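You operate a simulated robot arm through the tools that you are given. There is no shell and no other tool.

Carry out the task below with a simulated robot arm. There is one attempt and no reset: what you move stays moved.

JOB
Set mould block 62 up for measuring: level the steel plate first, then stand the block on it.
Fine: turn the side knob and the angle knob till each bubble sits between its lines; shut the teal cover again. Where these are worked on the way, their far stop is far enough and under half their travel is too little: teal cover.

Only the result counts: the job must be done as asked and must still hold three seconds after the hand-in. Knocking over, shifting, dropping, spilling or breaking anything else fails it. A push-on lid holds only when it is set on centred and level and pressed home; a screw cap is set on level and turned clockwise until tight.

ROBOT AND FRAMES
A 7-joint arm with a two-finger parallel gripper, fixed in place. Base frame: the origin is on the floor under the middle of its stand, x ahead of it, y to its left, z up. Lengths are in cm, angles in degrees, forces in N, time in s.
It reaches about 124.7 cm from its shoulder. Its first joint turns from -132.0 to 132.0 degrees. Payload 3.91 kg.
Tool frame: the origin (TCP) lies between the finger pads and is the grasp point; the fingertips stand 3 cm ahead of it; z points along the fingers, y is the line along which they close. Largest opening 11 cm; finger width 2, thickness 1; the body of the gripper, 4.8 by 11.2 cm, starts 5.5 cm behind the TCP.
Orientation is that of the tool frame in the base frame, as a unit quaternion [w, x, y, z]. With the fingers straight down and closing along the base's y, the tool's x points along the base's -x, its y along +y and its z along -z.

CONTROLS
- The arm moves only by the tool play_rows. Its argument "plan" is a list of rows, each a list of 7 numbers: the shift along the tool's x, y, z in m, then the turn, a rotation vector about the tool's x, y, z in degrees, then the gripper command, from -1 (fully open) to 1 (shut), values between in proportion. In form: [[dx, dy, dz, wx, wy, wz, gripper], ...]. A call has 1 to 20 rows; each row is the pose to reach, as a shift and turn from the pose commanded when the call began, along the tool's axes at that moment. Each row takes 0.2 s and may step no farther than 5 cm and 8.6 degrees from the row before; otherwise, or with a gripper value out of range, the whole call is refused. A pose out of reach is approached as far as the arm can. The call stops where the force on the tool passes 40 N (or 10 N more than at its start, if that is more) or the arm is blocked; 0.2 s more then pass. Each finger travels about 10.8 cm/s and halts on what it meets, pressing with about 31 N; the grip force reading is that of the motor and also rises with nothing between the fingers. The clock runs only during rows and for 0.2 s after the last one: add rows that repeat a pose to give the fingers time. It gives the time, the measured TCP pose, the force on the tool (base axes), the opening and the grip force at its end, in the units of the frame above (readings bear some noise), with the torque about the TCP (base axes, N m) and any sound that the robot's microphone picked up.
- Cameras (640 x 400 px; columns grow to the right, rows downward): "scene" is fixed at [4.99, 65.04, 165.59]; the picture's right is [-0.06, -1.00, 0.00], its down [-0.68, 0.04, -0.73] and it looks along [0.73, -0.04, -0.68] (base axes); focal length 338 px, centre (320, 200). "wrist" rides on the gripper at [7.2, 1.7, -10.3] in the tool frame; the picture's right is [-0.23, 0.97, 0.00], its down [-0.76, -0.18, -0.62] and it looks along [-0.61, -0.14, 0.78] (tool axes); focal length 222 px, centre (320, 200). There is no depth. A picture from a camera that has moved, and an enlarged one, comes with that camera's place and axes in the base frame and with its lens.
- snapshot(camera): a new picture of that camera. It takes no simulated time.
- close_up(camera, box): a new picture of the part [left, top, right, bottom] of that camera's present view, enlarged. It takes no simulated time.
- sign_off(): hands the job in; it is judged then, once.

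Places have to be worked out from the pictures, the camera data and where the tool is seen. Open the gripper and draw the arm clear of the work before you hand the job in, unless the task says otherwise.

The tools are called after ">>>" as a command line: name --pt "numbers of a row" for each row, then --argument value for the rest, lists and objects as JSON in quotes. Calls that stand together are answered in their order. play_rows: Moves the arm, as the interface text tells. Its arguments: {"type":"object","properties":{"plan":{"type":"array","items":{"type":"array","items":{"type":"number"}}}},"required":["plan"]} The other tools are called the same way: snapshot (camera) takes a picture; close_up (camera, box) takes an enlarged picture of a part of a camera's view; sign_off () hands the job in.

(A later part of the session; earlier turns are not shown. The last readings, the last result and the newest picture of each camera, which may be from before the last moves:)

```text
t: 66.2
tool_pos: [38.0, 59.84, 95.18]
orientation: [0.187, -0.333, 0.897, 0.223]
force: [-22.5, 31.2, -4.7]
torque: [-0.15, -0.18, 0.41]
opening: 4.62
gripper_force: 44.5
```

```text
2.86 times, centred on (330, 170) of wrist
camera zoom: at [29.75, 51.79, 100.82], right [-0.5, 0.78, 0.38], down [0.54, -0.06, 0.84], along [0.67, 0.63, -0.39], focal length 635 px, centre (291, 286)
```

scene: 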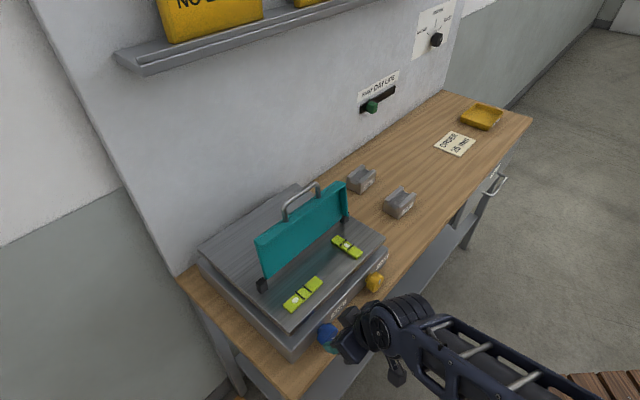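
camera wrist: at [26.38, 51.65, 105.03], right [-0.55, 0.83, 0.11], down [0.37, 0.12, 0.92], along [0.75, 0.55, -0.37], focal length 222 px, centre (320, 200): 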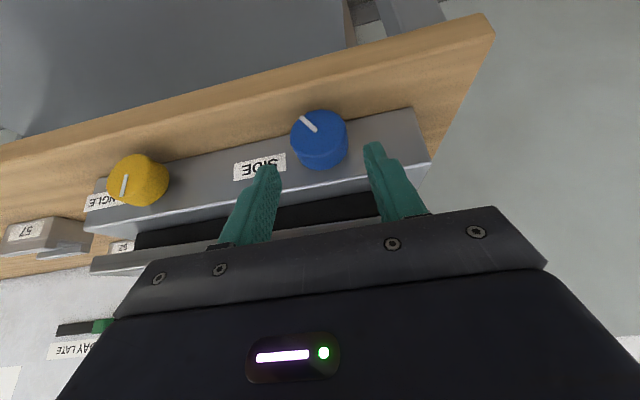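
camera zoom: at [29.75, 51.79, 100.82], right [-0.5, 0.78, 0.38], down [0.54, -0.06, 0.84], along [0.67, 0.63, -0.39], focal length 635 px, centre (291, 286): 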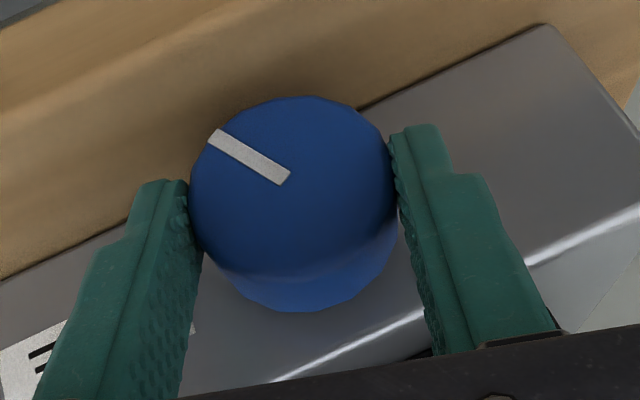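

The pointer slipped relative to the fingers – the knob resists clockwise (likely near its end stop), so it needs counter-clockwise. I'll turn back the other way by 36°.

>>> play_rows --pt "0 0.0016 0.0001 3.46 0 -2 0.6" --pt "0.0001 0.0031 0.0002 6.93 0 -4 0.6" --pt "0.0003 0.0047 0.0004 10.39 0 -6 0.6" --pt "0.0004 0.0062 0.0008 13.86 0 -8 0.6" --pt "0.0007 0.0077 0.0012 17.32 0 -10 0.6" --pt "0.001 0.0092 0.0017 20.78 0 -12 0.6" --pt "0.0013 0.0106 0.0023 24.25 0 -14 0.6" --pt "0.0017 0.0119 0.003 27.71 0 -16 0.6" --pt "0.0022 0.0132 0.0037 31.18 0 -18 0.6"

>>> close_up --camera "scene" --box '[275, 270, 330, 315]'

>>> close_up --camera "wrist" --box '[240, 100, 420, 240]'

```text
t: 67.4
tool_pos: [37.41, 60.25, 95.33]
orientation: [0.246, -0.375, 0.89, 0.087]
force: [-5.1, 6.9, 0.6]
torque: [0.13, 0.1, -0.22]
opening: 4.6
gripper_force: 45.1
stopped in row 5: the force on the tool passed its limit at 50 N (the readings are from after the stop); the commanded pose is now the measured one
```

```text
8.89 times, centred on (302, 292) of scene
camera zoom: at [4.99, 65.04, 165.59], right [-0.06, -1.0, 0.0], down [-0.68, 0.04, -0.73], along [0.73, -0.04, -0.68], focal length 3004 px, centre (476, -622)
```

zoom: 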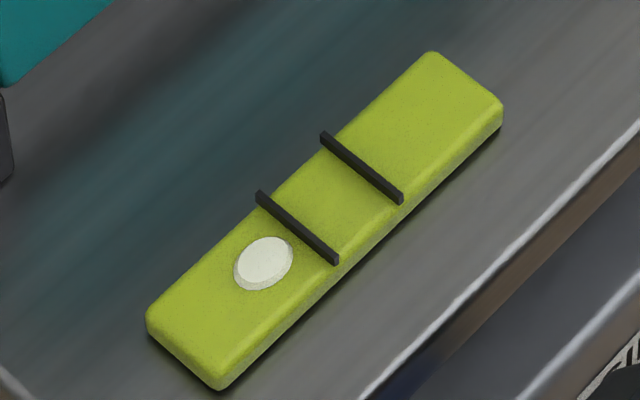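

```text
2.86 times, centred on (330, 170) of wrist
camera zoom: at [28.1, 53.43, 100.62], right [-0.55, 0.83, 0.08], down [0.35, 0.14, 0.93], along [0.76, 0.54, -0.37], focal length 635 px, centre (291, 286)
```

zoom: 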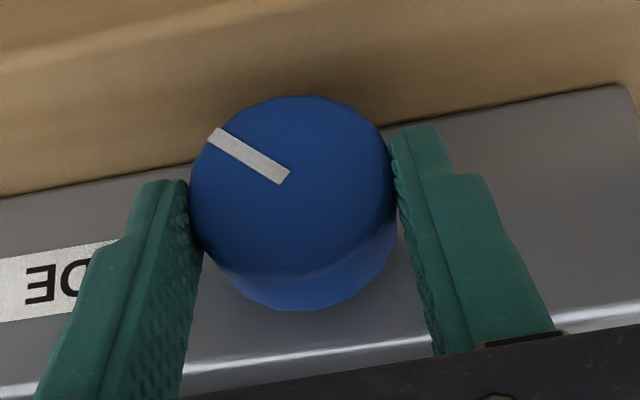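

Counter-clockwise works: the left bubble moved ~12 px toward the lines for 18°. About 140° more needed; continue the stroke 20° further.

>>> play_rows --pt "0 0.0016 0.0001 3.46 0 -2 0.6" --pt "0.0001 0.0031 0.0002 6.93 0 -4 0.6" --pt "0.0003 0.0047 0.0004 10.39 0 -6 0.6" --pt "0.0004 0.0062 0.0008 13.86 0 -8 0.6" --pt "0.0007 0.0077 0.0012 17.32 0 -10 0.6"

>>> close_up --camera "scene" --box '[275, 270, 330, 315]'

```text
t: 68.6
tool_pos: [37.05, 60.69, 95.33]
orientation: [0.307, -0.408, 0.857, -0.07]
force: [-16.4, 12.7, 19.7]
torque: [0.68, -0.31, 0.84]
opening: 4.62
gripper_force: 44.7
```

```text
8.89 times, centred on (302, 292) of scene
camera zoom: at [4.99, 65.04, 165.59], right [-0.06, -1.0, 0.0], down [-0.68, 0.04, -0.73], along [0.73, -0.04, -0.68], focal length 3004 px, centre (476, -622)
```

zoom: 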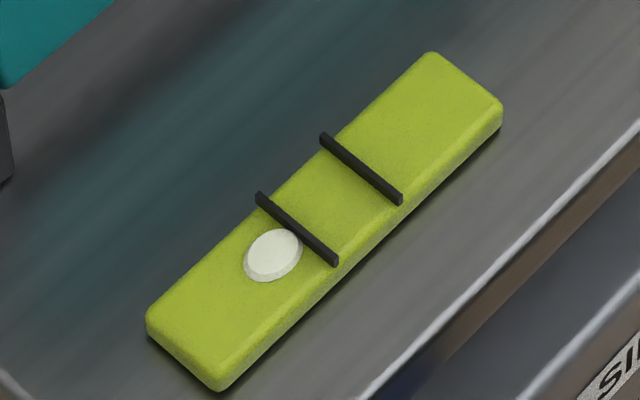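

Bubble keeps advancing (~79 px, ≈118°, to go). Re-grip: open, swing 39° clockwise around the knob, lift 1 mm and close.

>>> play_rows --pt "0 0 0 0 0 0 0.05" --pt "0 0 0 0 0 0 -0.05" --pt "0 0 -0.001 0 0 0 -0.05" --pt "0.0001 -0.0026 -0.0008 -6.93 0 4 -0.05" --pt "0.0004 -0.0057 -0.0002 -13.86 0 8 -0.05" --pt "0.001 -0.0087 0.0007 -20.78 0 12 -0.05" --pt "0.0017 -0.0114 0.002 -27.71 0 16 -0.05" --pt "0.0025 -0.0137 0.0034 -33.77 0 19.5 -0.05" --pt "0.0025 -0.0137 0.0034 -33.77 0 19.5 -0.05" --pt "0.0025 -0.0137 0.0034 -33.77 0 19.5 0.1" --pt "0.0025 -0.0137 0.0034 -33.77 0 19.5 0.6" --pt "0.0025 -0.0137 0.0034 -33.77 0 19.5 0.6" --pt "0.0025 -0.0137 0.0034 -33.77 0 19.5 0.6"

>>> close_up --camera "scene" --box '[275, 270, 330, 315]'

>>> close_up --camera "wrist" --box '[240, 100, 420, 240]'

```text
t: 71.4
tool_pos: [38.03, 59.75, 95.51]
orientation: [0.183, -0.331, 0.896, 0.234]
force: [-5.2, 7.8, 5.3]
torque: [0.2, 0.14, 0.1]
opening: 4.77
gripper_force: 44.9
```

```text
8.89 times, centred on (302, 292) of scene
camera zoom: at [4.99, 65.04, 165.59], right [-0.06, -1.0, 0.0], down [-0.68, 0.04, -0.73], along [0.73, -0.04, -0.68], focal length 3004 px, centre (476, -622)
```

zoom: 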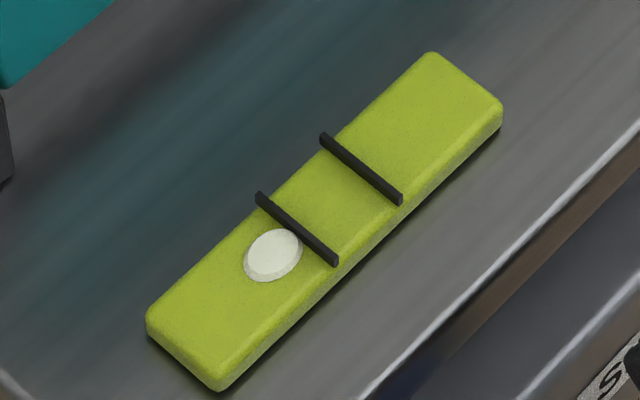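

```text
2.86 times, centred on (330, 170) of wrist
camera zoom: at [29.91, 51.65, 100.96], right [-0.5, 0.77, 0.4], down [0.56, -0.07, 0.83], along [0.67, 0.63, -0.39], focal length 635 px, centre (291, 286)
```

zoom: 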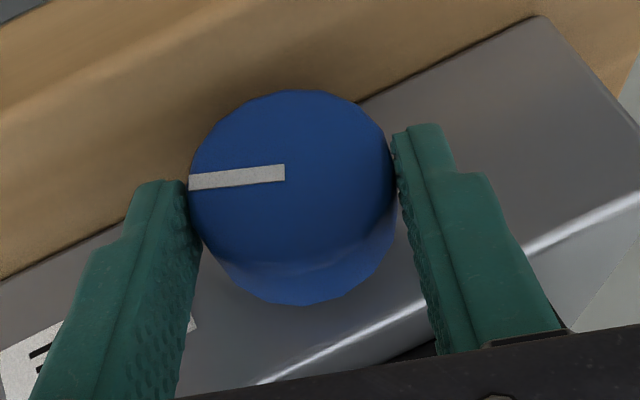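

Re-gripped, bubble unchanged. Now a 36° counter-clockwise stroke.

>>> play_rows --pt "0 0.0016 0.0001 3.46 0 -2 0.6" --pt "0.0001 0.0031 0.0002 6.93 0 -4 0.6" --pt "0.0003 0.0047 0.0004 10.39 0 -6 0.6" --pt "0.0004 0.0062 0.0008 13.86 0 -8 0.6" --pt "0.0007 0.0077 0.0012 17.32 0 -10 0.6" --pt "0.001 0.0092 0.0017 20.78 0 -12 0.6" --pt "0.0013 0.0106 0.0023 24.25 0 -14 0.6" --pt "0.0017 0.0119 0.003 27.71 0 -16 0.6" --pt "0.0022 0.0132 0.0037 31.18 0 -18 0.6"

>>> close_up --camera "scene" --box '[275, 270, 330, 315]'

```text
t: 73.4
tool_pos: [37.04, 60.75, 95.09]
orientation: [0.298, -0.404, 0.864, -0.048]
force: [7.2, 16.6, -14.3]
torque: [0.63, -0.38, 0.23]
opening: 4.62
gripper_force: 44.8
```

```text
8.89 times, centred on (302, 292) of scene
camera zoom: at [4.99, 65.04, 165.59], right [-0.06, -1.0, 0.0], down [-0.68, 0.04, -0.73], along [0.73, -0.04, -0.68], focal length 3004 px, centre (476, -622)
```

zoom: 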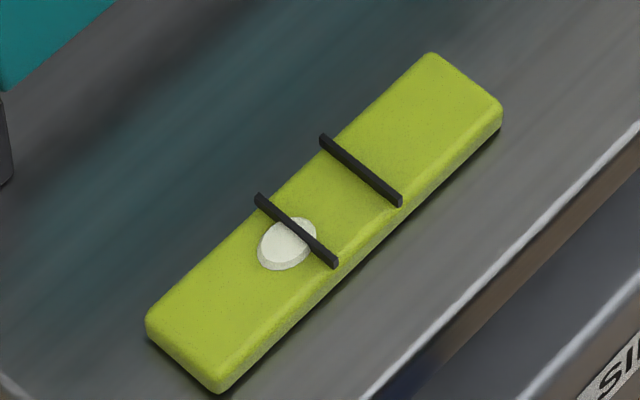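

Bubble advanced another ~18 px. Checking for slip and then I'll repeat the cycle.

>>> close_up --camera "wrist" --box '[240, 100, 420, 240]'

>>> close_up --camera "scene" --box '[325, 228, 370, 263]'

```text
2.86 times, centred on (330, 170) of wrist
camera zoom: at [26.62, 54.89, 99.66], right [-0.54, 0.82, -0.21], down [0.15, 0.34, 0.93], along [0.83, 0.47, -0.31], focal length 635 px, centre (291, 286)
```

zoom: 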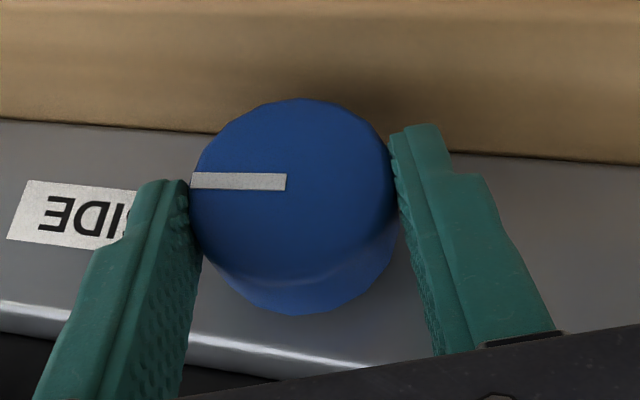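

```text
11.43 times, centred on (348, 246) of scene
camera zoom: at [4.99, 65.04, 165.59], right [-0.06, -1.0, 0.0], down [-0.68, 0.04, -0.73], along [0.73, -0.04, -0.68], focal length 3863 px, centre (6, -320)
```

zoom: 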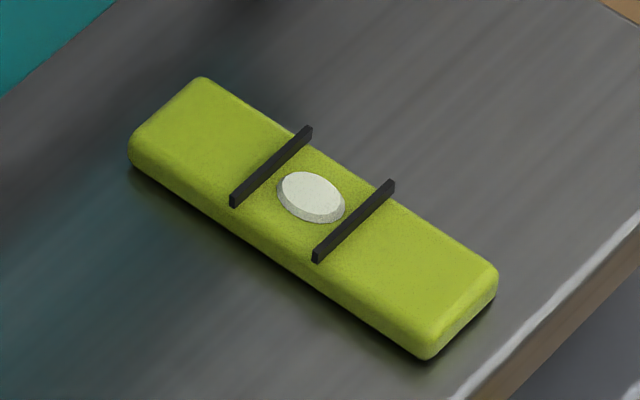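

Almost no slip, and the right bubble is unaffected by the blue knob. I'll run one full ratchet cycle (open, swing back, re-grip, turn ~38° counter-clockwise).

>>> play_rows --pt "0 0 0 0 0 0 -0.05" --pt "0 0 0 0 0 0 -0.05" --pt "0.0001 -0.0031 0.0002 -6.93 0 4 -0.05" --pt "0.0004 -0.0062 0.0008 -13.86 0 8 -0.05" --pt "0.001 -0.0092 0.0017 -20.78 0 12 -0.05" --pt "0.0017 -0.0119 0.003 -27.71 0 16 -0.05" --pt "0.0023 -0.0136 0.0039 -32.04 0 18.5 -0.05" --pt "0.0023 -0.0136 0.0039 -32.04 0 18.5 0.1" --pt "0.0023 -0.0136 0.0039 -32.04 0 18.5 0.6" --pt "0.0023 -0.0136 0.0039 -32.04 0 18.5 0.6" --pt "0.0018 -0.0123 0.0031 -28.58 0 16.5 0.6" --pt "0.0014 -0.0109 0.0024 -25.11 0 14.5 0.6" --pt "0.0011 -0.0095 0.0018 -21.65 0 12.5 0.6" --pt "0.0007 -0.0081 0.0013 -18.19 0 10.5 0.6" --pt "0.0005 -0.0066 0.0009 -14.72 0 8.5 0.6" --pt "0.0003 -0.0051 0.0005 -11.26 0 6.5 0.6" --pt "0.0001 -0.0035 0.0002 -7.79 0 4.5 0.6" --pt "0 -0.002 0.0001 -4.33 0 2.5 0.6" --pt "0 -0.0004 0 -0.87 0 0.5 0.6" --pt "0 0.0008 0 1.73 0 -1 0.6"

>>> close_up --camera "scene" --box '[275, 270, 330, 315]'

>>> close_up --camera "wrist" --box '[240, 100, 420, 240]'

```text
t: 77.6
tool_pos: [37.14, 60.64, 95.32]
orientation: [0.306, -0.407, 0.859, -0.062]
force: [-17.5, 6.9, 15.5]
torque: [0.31, -0.03, 0.27]
opening: 4.72
gripper_force: 44.4
```

```text
8.89 times, centred on (302, 292) of scene
camera zoom: at [4.99, 65.04, 165.59], right [-0.06, -1.0, 0.0], down [-0.68, 0.04, -0.73], along [0.73, -0.04, -0.68], focal length 3004 px, centre (476, -622)
```

zoom: 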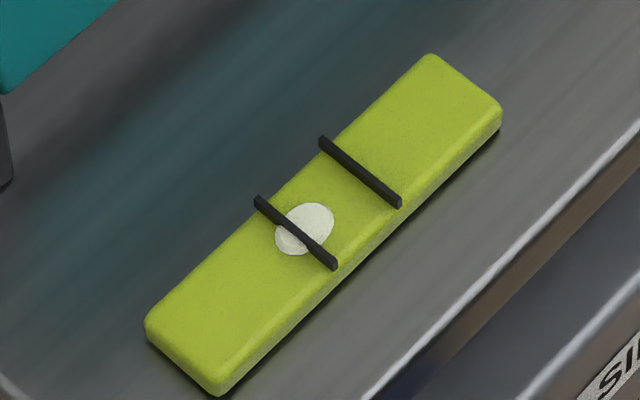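

```text
2.86 times, centred on (330, 170) of wrist
camera zoom: at [26.44, 55.05, 99.61], right [-0.53, 0.81, -0.24], down [0.13, 0.36, 0.93], along [0.84, 0.46, -0.29], focal length 635 px, centre (291, 286)
```

zoom: 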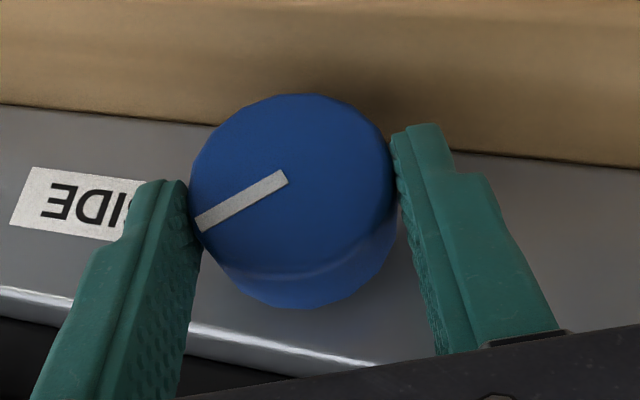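

Bubble now straddles the left line; ~36 px (≈65°) left. Another full ratchet cycle.

>>> play_rows --pt "0 0 0 0 0 0 -0.05" --pt "0 0.001 0 0 0 0 -0.05" --pt "0.0001 -0.0021 0.0002 -6.93 0 4 -0.05" --pt "0.0004 -0.0052 0.0008 -13.86 0 8 -0.05" --pt "0.001 -0.0082 0.0017 -20.78 0 12 -0.05" --pt "0.0017 -0.0109 0.003 -27.71 0 16 -0.05" --pt "0.0026 -0.0135 0.0046 -34.64 0 20 -0.05" --pt "0.0026 -0.0135 0.0046 -34.64 0 20 0.1" --pt "0.0026 -0.0135 0.0046 -34.64 0 20 0.6" --pt "0.0026 -0.0135 0.0046 -34.64 0 20 0.6" --pt "0.0022 -0.0122 0.0037 -31.18 0 18 0.6" --pt "0.0017 -0.0109 0.003 -27.71 0 16 0.6" --pt "0.0013 -0.0096 0.0023 -24.25 0 14 0.6" --pt "0.001 -0.0082 0.0017 -20.78 0 12 0.6" --pt "0.0007 -0.0067 0.0012 -17.32 0 10 0.6" --pt "0.0004 -0.0052 0.0008 -13.86 0 8 0.6" --pt "0.0003 -0.0037 0.0004 -10.39 0 6 0.6" --pt "0.0001 -0.0021 0.0002 -6.93 0 4 0.6" --pt "0 -0.0006 0.0001 -3.46 0 2 0.6" --pt "0 0.0002 0 -1.73 0 1 0.6"

>>> close_up --camera "scene" --box '[275, 270, 330, 315]'

>>> close_up --camera "scene" --box '[325, 228, 370, 263]'

```text
t: 81.8
tool_pos: [37.05, 60.52, 95.27]
orientation: [0.297, -0.405, 0.864, -0.047]
force: [18.2, 2.2, -1.1]
torque: [0.37, -0.68, 0.82]
opening: 4.78
gripper_force: 44.6
```

```text
8.89 times, centred on (302, 292) of scene
camera zoom: at [4.99, 65.04, 165.59], right [-0.06, -1.0, 0.0], down [-0.68, 0.04, -0.73], along [0.73, -0.04, -0.68], focal length 3004 px, centre (476, -622)
```

zoom: 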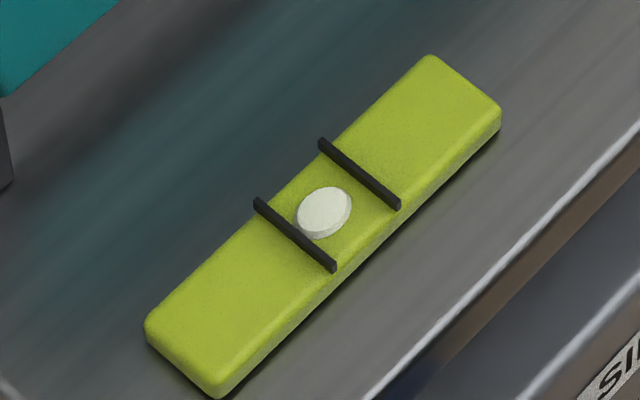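

```text
11.43 times, centred on (348, 246) of scene
camera zoom: at [4.99, 65.04, 165.59], right [-0.06, -1.0, 0.0], down [-0.68, 0.04, -0.73], along [0.73, -0.04, -0.68], focal length 3863 px, centre (6, -320)
```

zoom: 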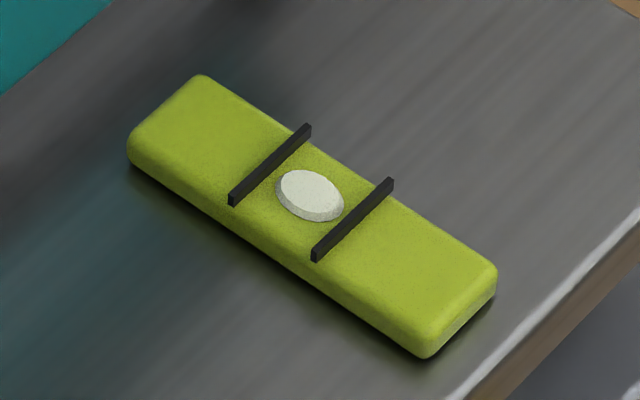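

Left bubble is now inside its lines, slightly left of centre. I'll do one short ratchet (~12°) to centre it better.

>>> play_rows --pt "0 0 0 0 0 0 -0.05" --pt "0 0 0 0 0 0 -0.05" --pt "0.0001 -0.0031 0.0002 -6.93 0 4 -0.05" --pt "0.0004 -0.0062 0.0008 -13.86 0 8 -0.05" --pt "0.0004 -0.0062 0.0008 -13.86 0 8 -0.05" --pt "0.0004 -0.0062 0.0008 -13.86 0 8 0.1" --pt "0.0004 -0.0062 0.0008 -13.86 0 8 0.6" --pt "0.0004 -0.0062 0.0008 -13.86 0 8 0.6" --pt "0.0003 -0.0047 0.0004 -10.39 0 6 0.6" --pt "0.0001 -0.0031 0.0002 -6.93 0 4 0.6" --pt "0 -0.0016 0.0001 -3.46 0 2 0.6" --pt "0 -0.0012 0.0001 -2.6 0 1.5 0.6"

>>> close_up --camera "scene" --box '[275, 270, 330, 315]'

>>> close_up --camera "scene" --box '[325, 228, 370, 263]'

```text
t: 84.4
tool_pos: [36.93, 60.58, 95.3]
orientation: [0.29, -0.398, 0.87, -0.023]
force: [8.1, -14.5, -4.1]
torque: [0.07, -0.56, -0.67]
opening: 4.6
gripper_force: 44.6
```

```text
8.89 times, centred on (302, 292) of scene
camera zoom: at [4.99, 65.04, 165.59], right [-0.06, -1.0, 0.0], down [-0.68, 0.04, -0.73], along [0.73, -0.04, -0.68], focal length 3004 px, centre (476, -622)
```

zoom: 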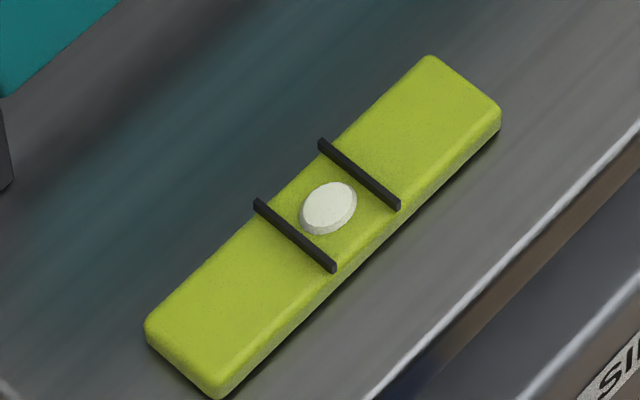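

```text
11.43 times, centred on (348, 246) of scene
camera zoom: at [4.99, 65.04, 165.59], right [-0.06, -1.0, 0.0], down [-0.68, 0.04, -0.73], along [0.73, -0.04, -0.68], focal length 3863 px, centre (6, -320)
```

zoom: 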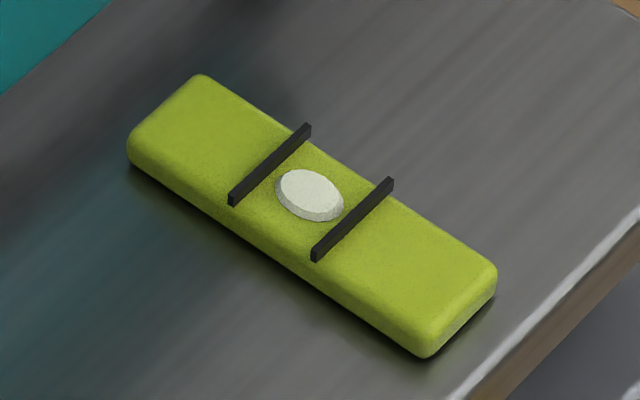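

Both bubbles are centred between their lines. I'll release the blue knob, straighten and back out.

>>> play_rows --pt "0 0 0 0 0 0 0.05" --pt "0 0 0 0 0 0 -0.05" --pt "0 0 0 0 0 0 -0.05" --pt "0.0001 -0.0028 0.0002 -6.93 0 4 -0.05" --pt "0.0004 -0.0056 0.0008 -13.86 0 8 -0.05" --pt "0.0004 -0.0056 0.0008 -13.86 0 8 -0.05"

```text
t: 85.8
tool_pos: [37.53, 60.19, 95.42]
orientation: [0.24, -0.37, 0.892, 0.102]
force: [-1.1, 0.0, -0.3]
torque: [0.01, 0.0, 0.02]
opening: 5.79
gripper_force: 0.0
```

Clear of the knob. Now retreat and rise above the bench while returning to vertical.

>>> play_rows --pt "0 0 -0.03 0 0 0 -0.05" --pt "0 0 -0.06 0 0 0 -0.05" --pt "-0.022 0 -0.099 0 0 0 -0.05" --pt "-0.045 0 -0.138 0 7.5 0 -0.05" --pt "-0.0675 0 -0.177 0 15 0 -0.05" --pt "-0.09 0 -0.216 0 22.5 0 -0.05" --pt "-0.1125 0 -0.255 0 30 0 0.1" --pt "-0.135 0 -0.294 0 30 0 0.4" --pt "-0.135 0 -0.294 0 30 0 0.4"

>>> close_up --camera "scene" --box '[180, 140, 420, 340]'

```text
t: 87.8
tool_pos: [35.35, 58.28, 127.66]
orientation: [0.001, -0.384, 0.923, 0.002]
force: [-0.7, -0.5, -0.5]
torque: [-0.02, 0.0, -0.04]
opening: 3.3
gripper_force: 0.1
```

```text
2.00 times, centred on (300, 240) of scene
camera zoom: at [4.99, 65.04, 165.59], right [-0.06, -1.0, 0.0], down [-0.68, 0.04, -0.73], along [0.73, -0.04, -0.68], focal length 676 px, centre (360, 120)
```

zoom: 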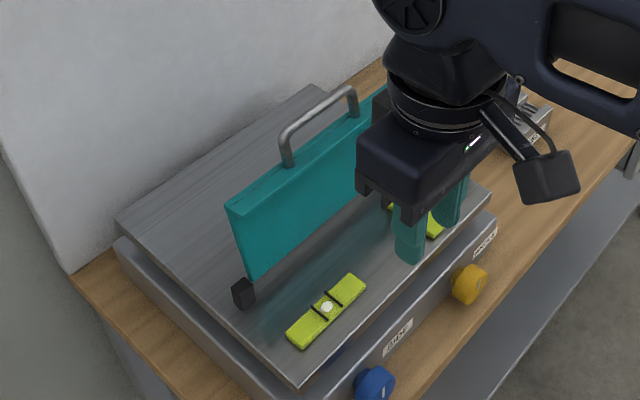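

Levels still look centred. Spin 90° and move above the open cover's handle.

>>> play_rows --pt "0 0 -0.048 0 0 0 0.4" --pt "-0.02 -0.0085 -0.048 0 0 8.18 0.4" --pt "-0.04 -0.017 -0.048 0 0 16.36 0.4" --pt "-0.06 -0.0255 -0.048 0 0 24.54 0.4" --pt "-0.08 -0.034 -0.048 0 0 32.72 0.4" --pt "-0.1 -0.0425 -0.048 0 0 40.9 0.4" --pt "-0.12 -0.051 -0.048 0 0 49.08 0.4" --pt "-0.14 -0.0595 -0.048 0 0 57.26 0.4" --pt "-0.16 -0.068 -0.048 0 0 65.44 0.4" --pt "-0.18 -0.0765 -0.048 0 0 73.62 0.4" --pt "-0.2 -0.085 -0.048 0 0 81.8 0.4" --pt "-0.217 -0.0925 -0.048 0 0 90 0.4" --pt "-0.217 -0.0925 -0.048 0 0 90 0.4"

>>> snapshot --camera "wrist"

>>> close_up --camera "scene" --box '[180, 100, 420, 300]'

```text
t: 90.6
tool_pos: [57.47, 66.72, 132.0]
orientation: [-0.001, 0.383, 0.924, 0.003]
force: [-0.1, -0.7, -0.4]
torque: [0.03, -0.03, 0.03]
opening: 3.29
gripper_force: 0.1
```

```text
taken
camera wrist: at [53.45, 73.02, 142.48], right [0.85, 0.53, 0.0], down [0.41, -0.67, 0.62], along [0.33, -0.52, -0.79], focal length 222 px, centre (320, 200)
```

wrist: 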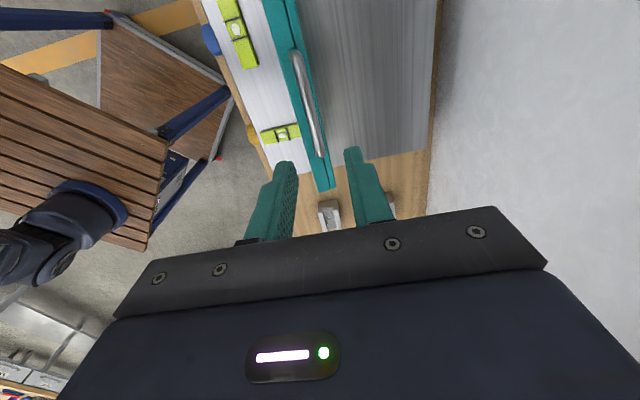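

```text
2.00 times, centred on (300, 200) of scene
camera zoom: at [4.99, 65.04, 165.59], right [-0.06, -1.0, 0.0], down [-0.68, 0.04, -0.73], along [0.73, -0.04, -0.68], focal length 676 px, centre (360, 200)
```

zoom: 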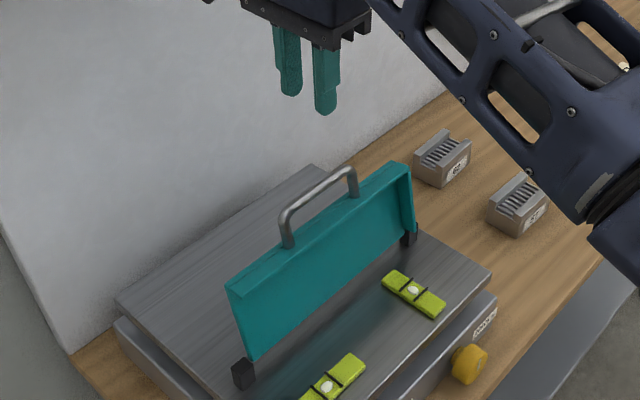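

The bar lies ~6 mm toward the robot from the finger centre. I'll shift and descend so the fingers straddle it.

>>> play_rows --pt "0.0045 -0.0055 0.02 0 0 0 0.4" --pt "0.0045 -0.0055 0.05 0 0 0 0.4" --pt "0.0045 -0.0055 0.08 0 0 0 0.4" --pt "0.0045 -0.0055 0.1 0 0 0 0.4" --pt "0.0045 -0.0055 0.112 0 0 0 0.4" --pt "0.0045 -0.0055 0.112 0 0 0 0.4"

>>> close_up --camera "wrist" --box '[250, 30, 410, 230]'

>>> close_up --camera "scene" --box '[240, 130, 380, 250]'

```text
t: 92.0
tool_pos: [56.6, 67.01, 121.16]
orientation: [-0.002, 0.382, 0.924, 0.002]
force: [-1.2, 0.0, 0.0]
torque: [-0.01, -0.01, 0.02]
opening: 3.3
gripper_force: 0.0
```

```text
2.00 times, centred on (330, 130) of wrist
camera zoom: at [52.66, 73.21, 131.54], right [0.85, 0.53, 0.0], down [0.41, -0.67, 0.62], along [0.33, -0.52, -0.79], focal length 444 px, centre (300, 340)
```

zoom: 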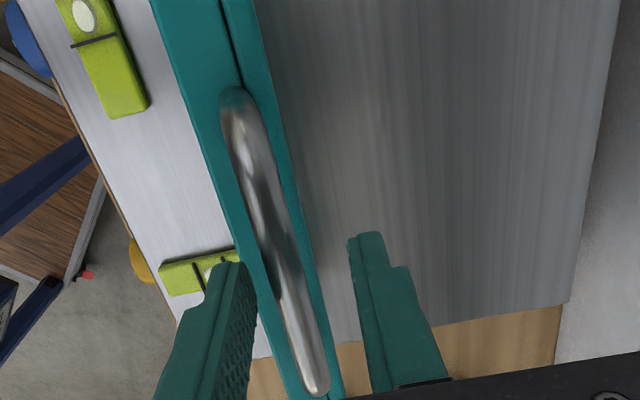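

```text
3.33 times, centred on (310, 190) of scene
camera zoom: at [4.99, 65.04, 165.59], right [-0.06, -1.0, 0.0], down [-0.68, 0.04, -0.73], along [0.73, -0.04, -0.68], focal length 1127 px, centre (353, 233)
```

zoom: 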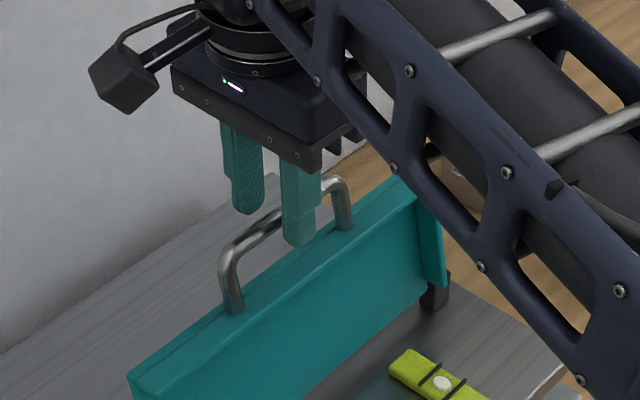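

Bar is between the fingers. Closing on it (with a 1 mm shift), then reading the load.

>>> play_rows --pt "0 -0.001 0.002 0 0 0 0.4" --pt "0 -0.001 0.003 0 0 0 0.7" --pt "0 -0.001 0.003 0 0 0 1" --pt "0 -0.001 0.003 0 0 0 1" --pt "0 -0.001 0.003 0 0 0 1"

```text
t: 93.2
tool_pos: [56.51, 66.76, 120.95]
orientation: [-0.001, 0.382, 0.924, 0.003]
force: [-8.8, -11.0, -3.2]
torque: [-0.33, 0.07, -0.18]
opening: 1.14
gripper_force: 45.2
```

Good grip (1.14 cm, ~14 N). Now I swing the cover closed along the reverse arc, first to ~60°.

>>> play_rows --pt "0 -0.0078 -0.0006 0 0 0 1" --pt "0 -0.0157 -0.0008 0 0 0 1" --pt "0 -0.0291 -0.0002 0 0 0 1" --pt "0 -0.0423 0.0015 0 0 0 1" --pt "0 -0.0554 0.0044 0 0 0 1" --pt "0 -0.0681 0.0084 0 0 0 1" --pt "0 -0.0804 0.0136 0 0 0 1" --pt "0 -0.0923 0.0197 0 0 0 1"

>>> snapshot --camera "scene"

```text
t: 95.0
tool_pos: [49.9, 60.11, 118.92]
orientation: [-0.002, 0.38, 0.925, 0.002]
force: [-19.4, 0.1, 22.1]
torque: [-0.05, 0.45, 0.09]
opening: 1.11
gripper_force: 45.0
```

```text
taken
```

scene: 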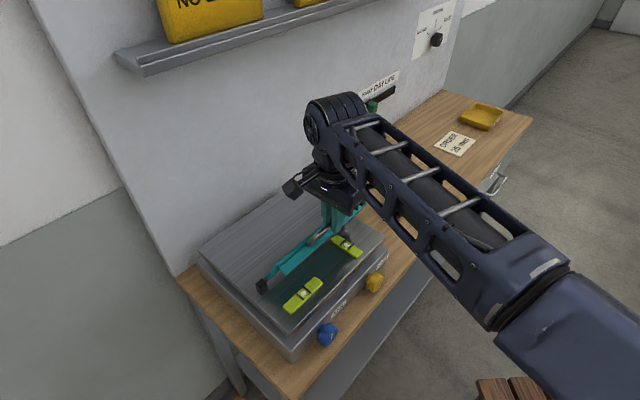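

Slight outward radial load (~26 N): I'll raise the arc centre ~1.5 mm and continue closing to 30°.

>>> play_rows --pt "0.0007 0 -0.0016 0 0 0 1" --pt "0.0007 -0.0057 0.0015 0 0 0 1" --pt "0.0007 -0.0114 0.0053 0 0 0 1" --pt "0.0007 -0.022 0.0135 0 0 0 1" --pt "0.0007 -0.0319 0.0225 0 0 0 1" --pt "0.0007 -0.0409 0.0324 0 0 0 1" --pt "0.0007 -0.0491 0.043 0 0 0 1" --pt "0.0007 -0.0562 0.0543 0 0 0 1"

```text
t: 96.8
tool_pos: [45.99, 56.21, 113.37]
orientation: [-0.001, 0.382, 0.924, 0.003]
force: [13.1, -27.0, 6.5]
torque: [-0.88, -0.74, 0.43]
opening: 1.15
gripper_force: 44.9
```

Load along the bar is +28 N; I'll correct that and continue down to ~5°.

>>> play_rows --pt "-0.0014 -0.0005 0 0 0 0 1" --pt "-0.0014 -0.0037 0.0058 0 0 0 1" --pt "-0.0014 -0.0067 0.0119 0 0 0 1" --pt "-0.0014 -0.0118 0.0242 0 0 0 1" --pt "-0.0014 -0.0159 0.037 0 0 0 1" --pt "-0.0014 -0.0188 0.0501 0 0 0 1" --pt "-0.0014 -0.0205 0.0633 0 0 0 1"

>>> close_up --camera "scene" --box '[240, 180, 420, 330]'

```text
t: 98.4
tool_pos: [44.53, 54.8, 107.02]
orientation: [-0.001, 0.382, 0.924, 0.005]
force: [24.1, 28.5, -2.0]
torque: [0.39, -0.7, 0.47]
opening: 1.16
gripper_force: 44.6
```

```text
2.67 times, centred on (330, 255) of scene
camera zoom: at [4.99, 65.04, 165.59], right [-0.06, -1.0, 0.0], down [-0.68, 0.04, -0.73], along [0.73, -0.04, -0.68], focal length 901 px, centre (293, 53)
```

zoom: 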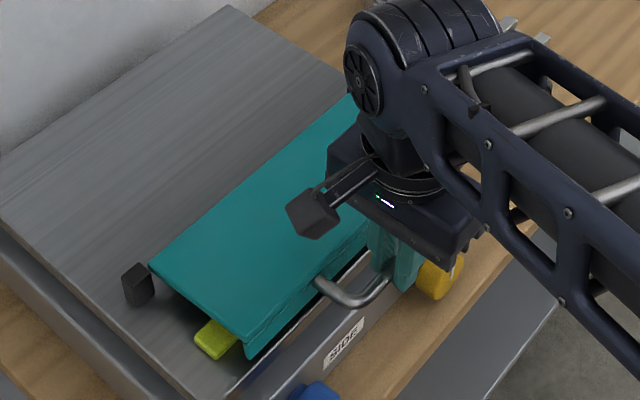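

Cover nearly shut. Correcting the +37 N load with a 1.5 mm shift and lowering the last ~2.3 cm slowly.

>>> play_rows --pt "0 0.0015 0 0 0 0 1" --pt "0 0.0013 0.005 0 0 0 1" --pt "0 0.0012 0.01 0 0 0 1" --pt "0 0.0012 0.014 0 0 0 1" --pt "0 0.0013 0.018 0 0 0 1"

```text
t: 99.6
tool_pos: [44.56, 54.91, 105.17]
orientation: [-0.001, 0.382, 0.924, 0.002]
force: [-12.3, -8.2, -1.2]
torque: [-0.26, 0.09, 0.5]
opening: 1.17
gripper_force: 45.1
```

>>> play_rows --pt "0 0.0005 0.002 0 0 0 1" --pt "0 0.0005 0.004 0 0 0 1" --pt "0 0.0005 0.006 0 0 0 1" --pt "0 0.0005 0.008 0 0 0 1"

>>> close_up --camera "scene" --box '[240, 180, 420, 330]'

```text
t: 100.3
tool_pos: [44.56, 54.8, 105.02]
orientation: [-0.002, 0.381, 0.924, 0.004]
force: [-15.9, -13.9, 21.1]
torque: [-0.57, -0.07, 0.51]
opening: 1.18
gripper_force: 45.3
stopped in row 3: the force on the tool passed its limit at 42 N (the readings are from after the stop); the commanded pose is now the measured one
```

```text
2.67 times, centred on (330, 255) of scene
camera zoom: at [4.99, 65.04, 165.59], right [-0.06, -1.0, 0.0], down [-0.68, 0.04, -0.73], along [0.73, -0.04, -0.68], focal length 901 px, centre (293, 53)
```

zoom: 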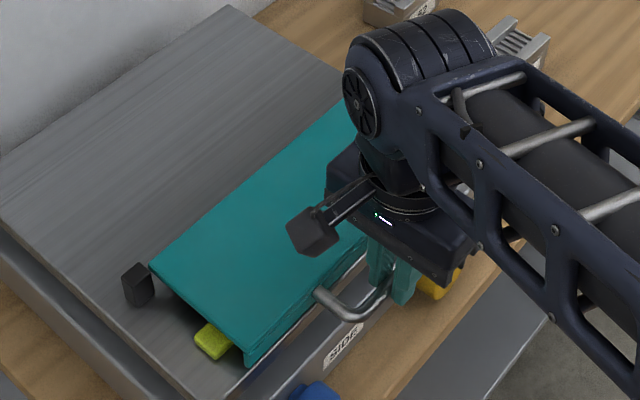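

The cover has reached its closed stop. Open the fingers fully clear of the bar and rise.

>>> play_rows --pt "0 0 0 0 0 0 0.7" --pt "0 0 0 0 0 0 0.5" --pt "0 0 0 0 0 0 0.5" --pt "0 0 0 0 0 0 0.5" --pt "0 0 -0.02 0 0 0 0.5" --pt "0 0 -0.05 0 0 0 0.5" --pt "0 0 -0.1 0 0 0 0.5" --pt "0 0 -0.15 0 0 0 0.5"

>>> close_up --camera "scene" --box '[180, 150, 420, 350]'

>>> snapshot --camera "wrist"

```text
t: 102.1
tool_pos: [44.56, 54.92, 119.99]
orientation: [-0.001, 0.381, 0.924, 0.002]
force: [-0.1, 0.0, -0.1]
torque: [-0.04, -0.01, 0.02]
opening: 2.76
gripper_force: 0.0
```

```text
2.00 times, centred on (300, 250) of scene
camera zoom: at [4.99, 65.04, 165.59], right [-0.06, -1.0, 0.0], down [-0.68, 0.04, -0.73], along [0.73, -0.04, -0.68], focal length 676 px, centre (360, 100)
```

zoom: 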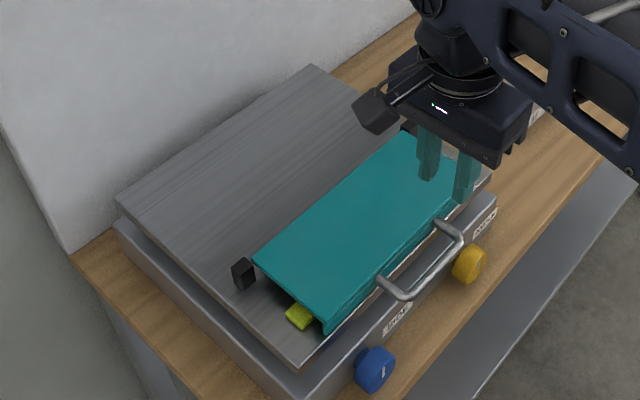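

```text
taken
camera wrist: at [40.57, 61.17, 130.39], right [0.85, 0.53, 0.0], down [0.41, -0.67, 0.62], along [0.33, -0.52, -0.79], focal length 222 px, centre (320, 200)
```

wrist: 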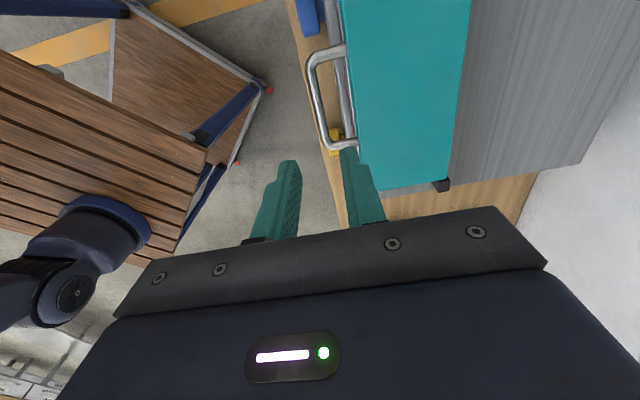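

Cover is shut again and both knobs undisturbed. Next: block 62 at about p≈32, q≈97 (≈8 × 5.5 × 4.5 cm, long axis along the bench). I'll move over it, staying under the wall shelf, with fingers opening across its depth.

>>> play_rows --pt "-0.033 0.01 0.005 0 0 0 0.2" --pt "-0.066 0.03 0.01 0 0 0 0" --pt "-0.099 0.05 0.02 0 0 0 -0.2" --pt "-0.132 0.07 0.03 0 0 0 -0.4" --pt "-0.165 0.09 0.04 0 0 0 -0.5" --pt "-0.198 0.11 0.05 0 0 0 -0.55" --pt "-0.231 0.13 0.06 0 0 0 -0.55" --pt "-0.264 0.15 0.07 0 0 0 -0.55" --pt "-0.297 0.17 0.08 0 0 0 -0.55" --pt "-0.33 0.19 0.09 0 0 0 -0.55" --pt "-0.36 0.215 0.1 0 0 0 -0.55" --pt "-0.38 0.245 0.1 0 0 0 -0.55" --pt "-0.394 0.268 0.1 0 0 0 -0.55" --pt "-0.394 0.268 0.1 0 0 0 -0.55"

>>> snapshot --camera "wrist"

>>> snapshot --camera "scene"

```text
t: 105.1
tool_pos: [91.4, 45.93, 109.85]
orientation: [-0.002, 0.381, 0.924, 0.004]
force: [-0.4, -0.2, -0.3]
torque: [0.0, -0.01, 0.01]
opening: 8.57
gripper_force: 0.0
```

```text
taken
camera wrist: at [87.42, 52.25, 120.23], right [0.85, 0.53, 0.0], down [0.41, -0.67, 0.62], along [0.33, -0.52, -0.79], focal length 222 px, centre (320, 200)
```

wrist: 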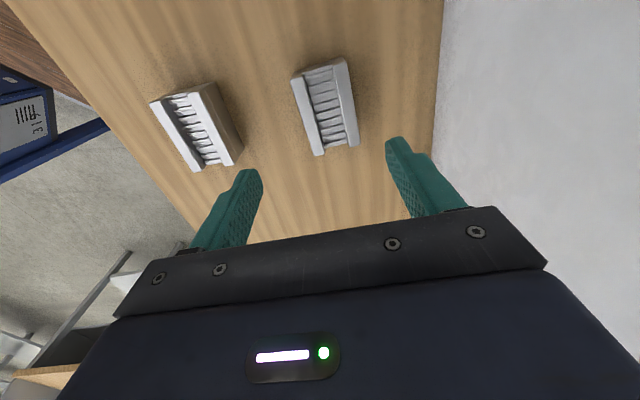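

```text
taken
```

scene: 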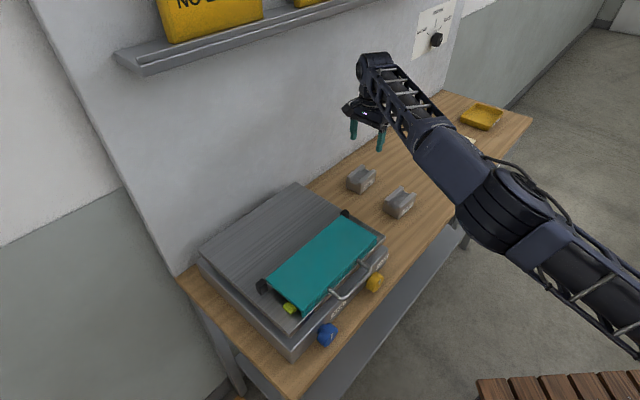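

Block 62 is the one nearer the wall (right in this view). Zooming to locate and confirm it.

>>> close_up --camera "wrist" --box '[260, 40, 400, 180]'

>>> close_up --camera "scene" --box '[330, 90, 420, 220]'

```text
2.86 times, centred on (330, 110) of wrist
camera zoom: at [87.42, 52.25, 120.23], right [0.85, 0.53, 0.0], down [0.41, -0.67, 0.62], along [0.33, -0.52, -0.79], focal length 635 px, centre (291, 457)
```

zoom: 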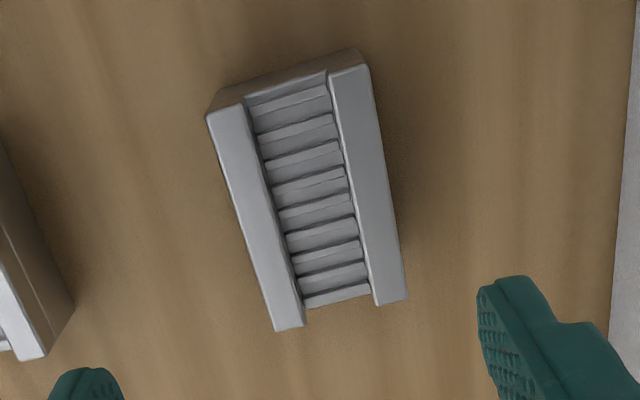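

```text
3.08 times, centred on (375, 155) of scene
camera zoom: at [4.99, 65.04, 165.59], right [-0.06, -1.0, 0.0], down [-0.68, 0.04, -0.73], along [0.73, -0.04, -0.68], focal length 1040 px, centre (151, 338)
```

zoom: 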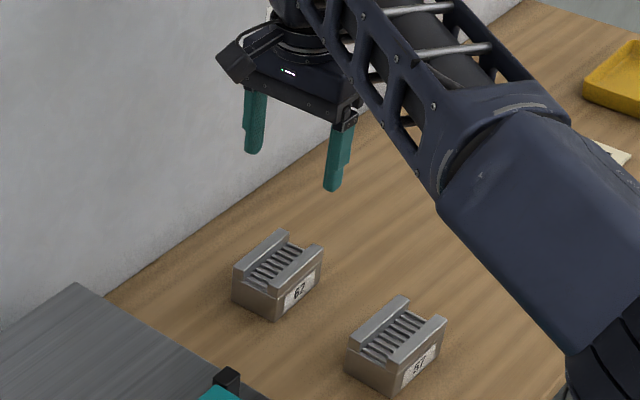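

Label 62 confirmed. The block's centre is ~0.8 cm toward the wall and 0.6 cm right of the TCP, rotated ~2°. I'll align and descend around it, fingertips staying ~1 cm above the table.

>>> play_rows --pt "-0.006 0.0084 0.01 0 0 -1.8 -0.55" --pt "-0.006 0.0084 0.04 0 0 -1.8 -0.55" --pt "-0.006 0.0084 0.075 0 0 -1.8 -0.55" --pt "-0.006 0.0084 0.105 0 0 -1.8 -0.55" --pt "-0.006 0.0084 0.13 0 0 -1.8 -0.55" --pt "-0.006 0.0084 0.145 0 0 -1.8 -0.55" --pt "-0.006 0.0084 0.145 0 0 -1.8 -0.55"

>>> snapshot --camera "wrist"

>>> close_up --camera "scene" --box '[330, 120, 420, 220]'

```text
t: 106.7
tool_pos: [92.5, 46.23, 95.43]
orientation: [-0.001, 0.368, 0.93, 0.004]
force: [0.5, 0.2, -0.5]
torque: [0.0, 0.01, 0.01]
opening: 8.52
gripper_force: 0.1
```

```text
taken
camera wrist: at [88.31, 52.25, 105.77], right [0.83, 0.56, 0.0], down [0.43, -0.65, 0.62], along [0.35, -0.51, -0.79], focal length 222 px, centre (320, 200)
```

wrist: 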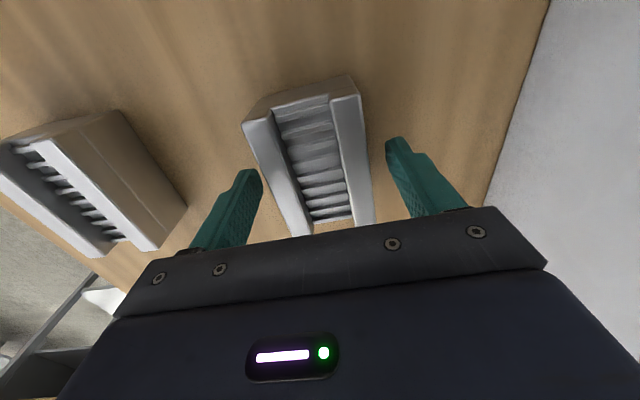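

```text
4.00 times, centred on (375, 170) of scene
camera zoom: at [4.99, 65.04, 165.59], right [-0.06, -1.0, 0.0], down [-0.68, 0.04, -0.73], along [0.73, -0.04, -0.68], focal length 1352 px, centre (100, 320)
```

zoom: 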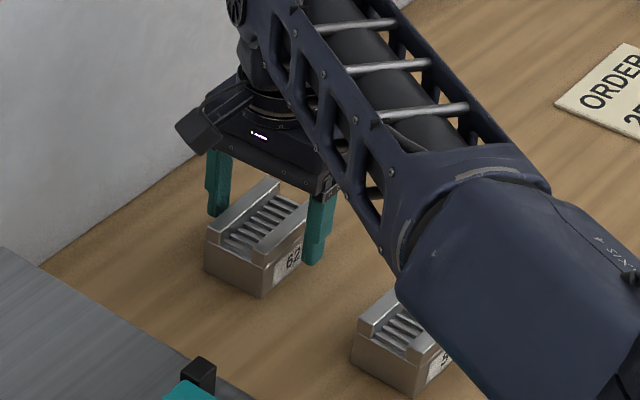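

Fingers straddle the block. I'll centre by a few millimetres and close on it.

>>> play_rows --pt "0.003 0.002 0.002 0 0 0 -0.55" --pt "0.005 0.002 0.002 0 0 0 -0.3" --pt "0.005 0.002 0.002 0 0 0 0" --pt "0.005 0.002 0.002 0 0 0 0.5" --pt "0.005 0.002 0.002 0 0 0 0.5" --pt "0.005 0.002 0.002 0 0 0 0.5"

>>> snapshot --camera "wrist"

```text
t: 108.1
tool_pos: [92.17, 46.74, 95.26]
orientation: [-0.001, 0.368, 0.93, 0.004]
force: [2.8, 0.4, 1.6]
torque: [-0.14, 0.08, 0.05]
opening: 5.99
gripper_force: 30.6
```

```text
taken
camera wrist: at [88.03, 52.82, 105.55], right [0.83, 0.56, 0.0], down [0.43, -0.65, 0.62], along [0.35, -0.51, -0.79], focal length 222 px, centre (320, 200)
```

wrist: 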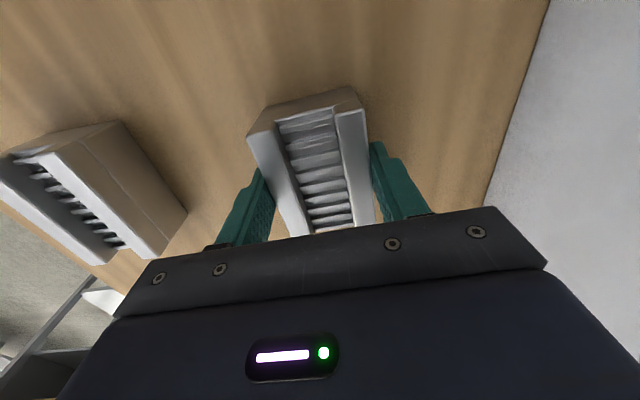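

Gripped at 6.0 cm. Lifting slowly and checking the weight.

>>> play_rows --pt "0 0 -0.01 0 0 0 0.6" --pt "0 0 -0.02 0 0 0 0.6" --pt "0 0 -0.04 0 0 0 0.6" --pt "0 0 -0.06 0 0 0 0.6" --pt "0 0 -0.08 0 0 0 0.6" --pt "0 0 -0.1 0 0 0 0.6" --pt "0 0 -0.12 0 0 0 0.6" --pt "0 0 -0.12 0 0 0 0.6"

>>> snapshot --camera "wrist"

>>> snapshot --camera "scene"

```text
t: 109.9
tool_pos: [92.16, 47.02, 107.14]
orientation: [-0.001, 0.367, 0.93, 0.003]
force: [-1.2, 0.5, -6.1]
torque: [0.02, 0.02, 0.0]
opening: 5.99
gripper_force: 31.1
```

```text
taken
camera wrist: at [87.98, 52.97, 117.45], right [0.83, 0.56, 0.0], down [0.43, -0.65, 0.62], along [0.35, -0.51, -0.79], focal length 222 px, centre (320, 200)
```

wrist: 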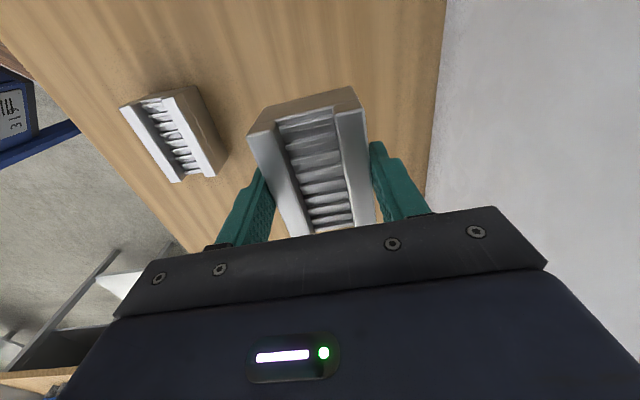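

```text
taken
```

scene: 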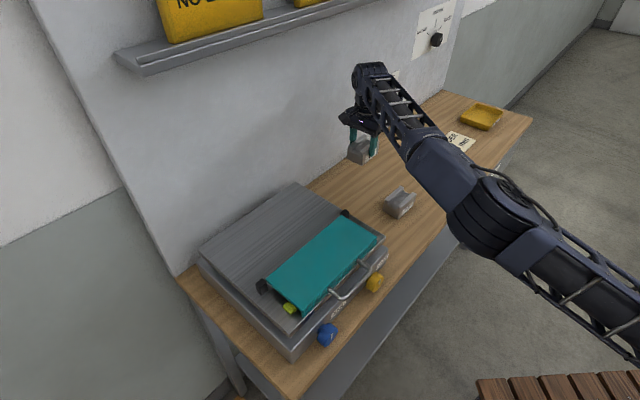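

Block is held level (~6 N). Rising 1.5 cm more, then carrying it left over the rear of the steel plate, straightening the 2° yaw.

>>> play_rows --pt "0 0 -0.008 0 0 0 0.6" --pt "0.01 0 -0.015 0 0 0 0.6" --pt "0.04 -0.0007 -0.015 0 0 0.2 0.6" --pt "0.075 -0.0013 -0.015 0 0 0.4 0.6" --pt "0.11 -0.002 -0.015 0 0 0.6 0.6" --pt "0.145 -0.0025 -0.015 0 0 0.8 0.6" --pt "0.18 -0.003 -0.015 0 0 1 0.6" --pt "0.215 -0.0037 -0.015 0 0 1.2 0.6" --pt "0.25 -0.0043 -0.015 0 0 1.4 0.6" --pt "0.285 -0.005 -0.015 0 0 1.6 0.6" --pt "0.32 -0.0055 -0.015 0 0 1.8 0.6" --pt "0.35 -0.006 -0.015 0 0 1.9 0.6" --pt "0.37 -0.0065 -0.015 0 0 1.9 0.6" --pt "0.38 -0.0065 -0.015 0 0 1.9 0.6" --pt "0.38 -0.0065 -0.015 0 0 1.9 0.6"

>>> snapshot --camera "wrist"

>>> snapshot --camera "scene"

```text
t: 113.1
tool_pos: [64.01, 72.32, 108.79]
orientation: [-0.002, 0.383, 0.924, 0.003]
force: [-0.3, 0.1, -5.8]
torque: [0.06, 0.05, -0.03]
opening: 6.01
gripper_force: 31.1
```

```text
taken
camera wrist: at [60.05, 78.55, 119.1], right [0.85, 0.53, 0.0], down [0.41, -0.67, 0.62], along [0.33, -0.52, -0.79], focal length 222 px, centre (320, 200)
```

wrist: 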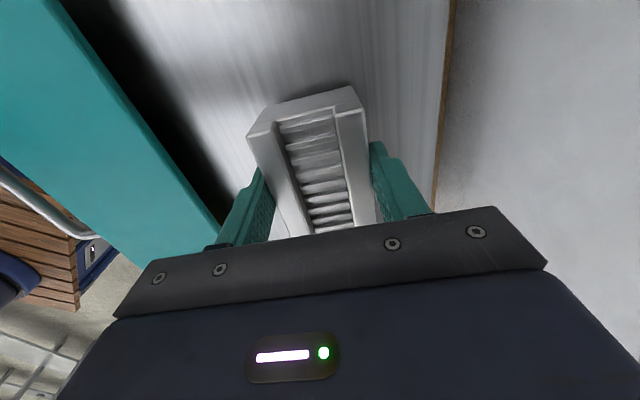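

```text
taken
```

scene: 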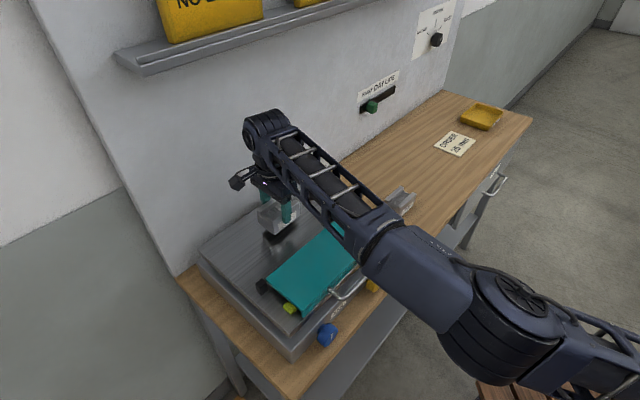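

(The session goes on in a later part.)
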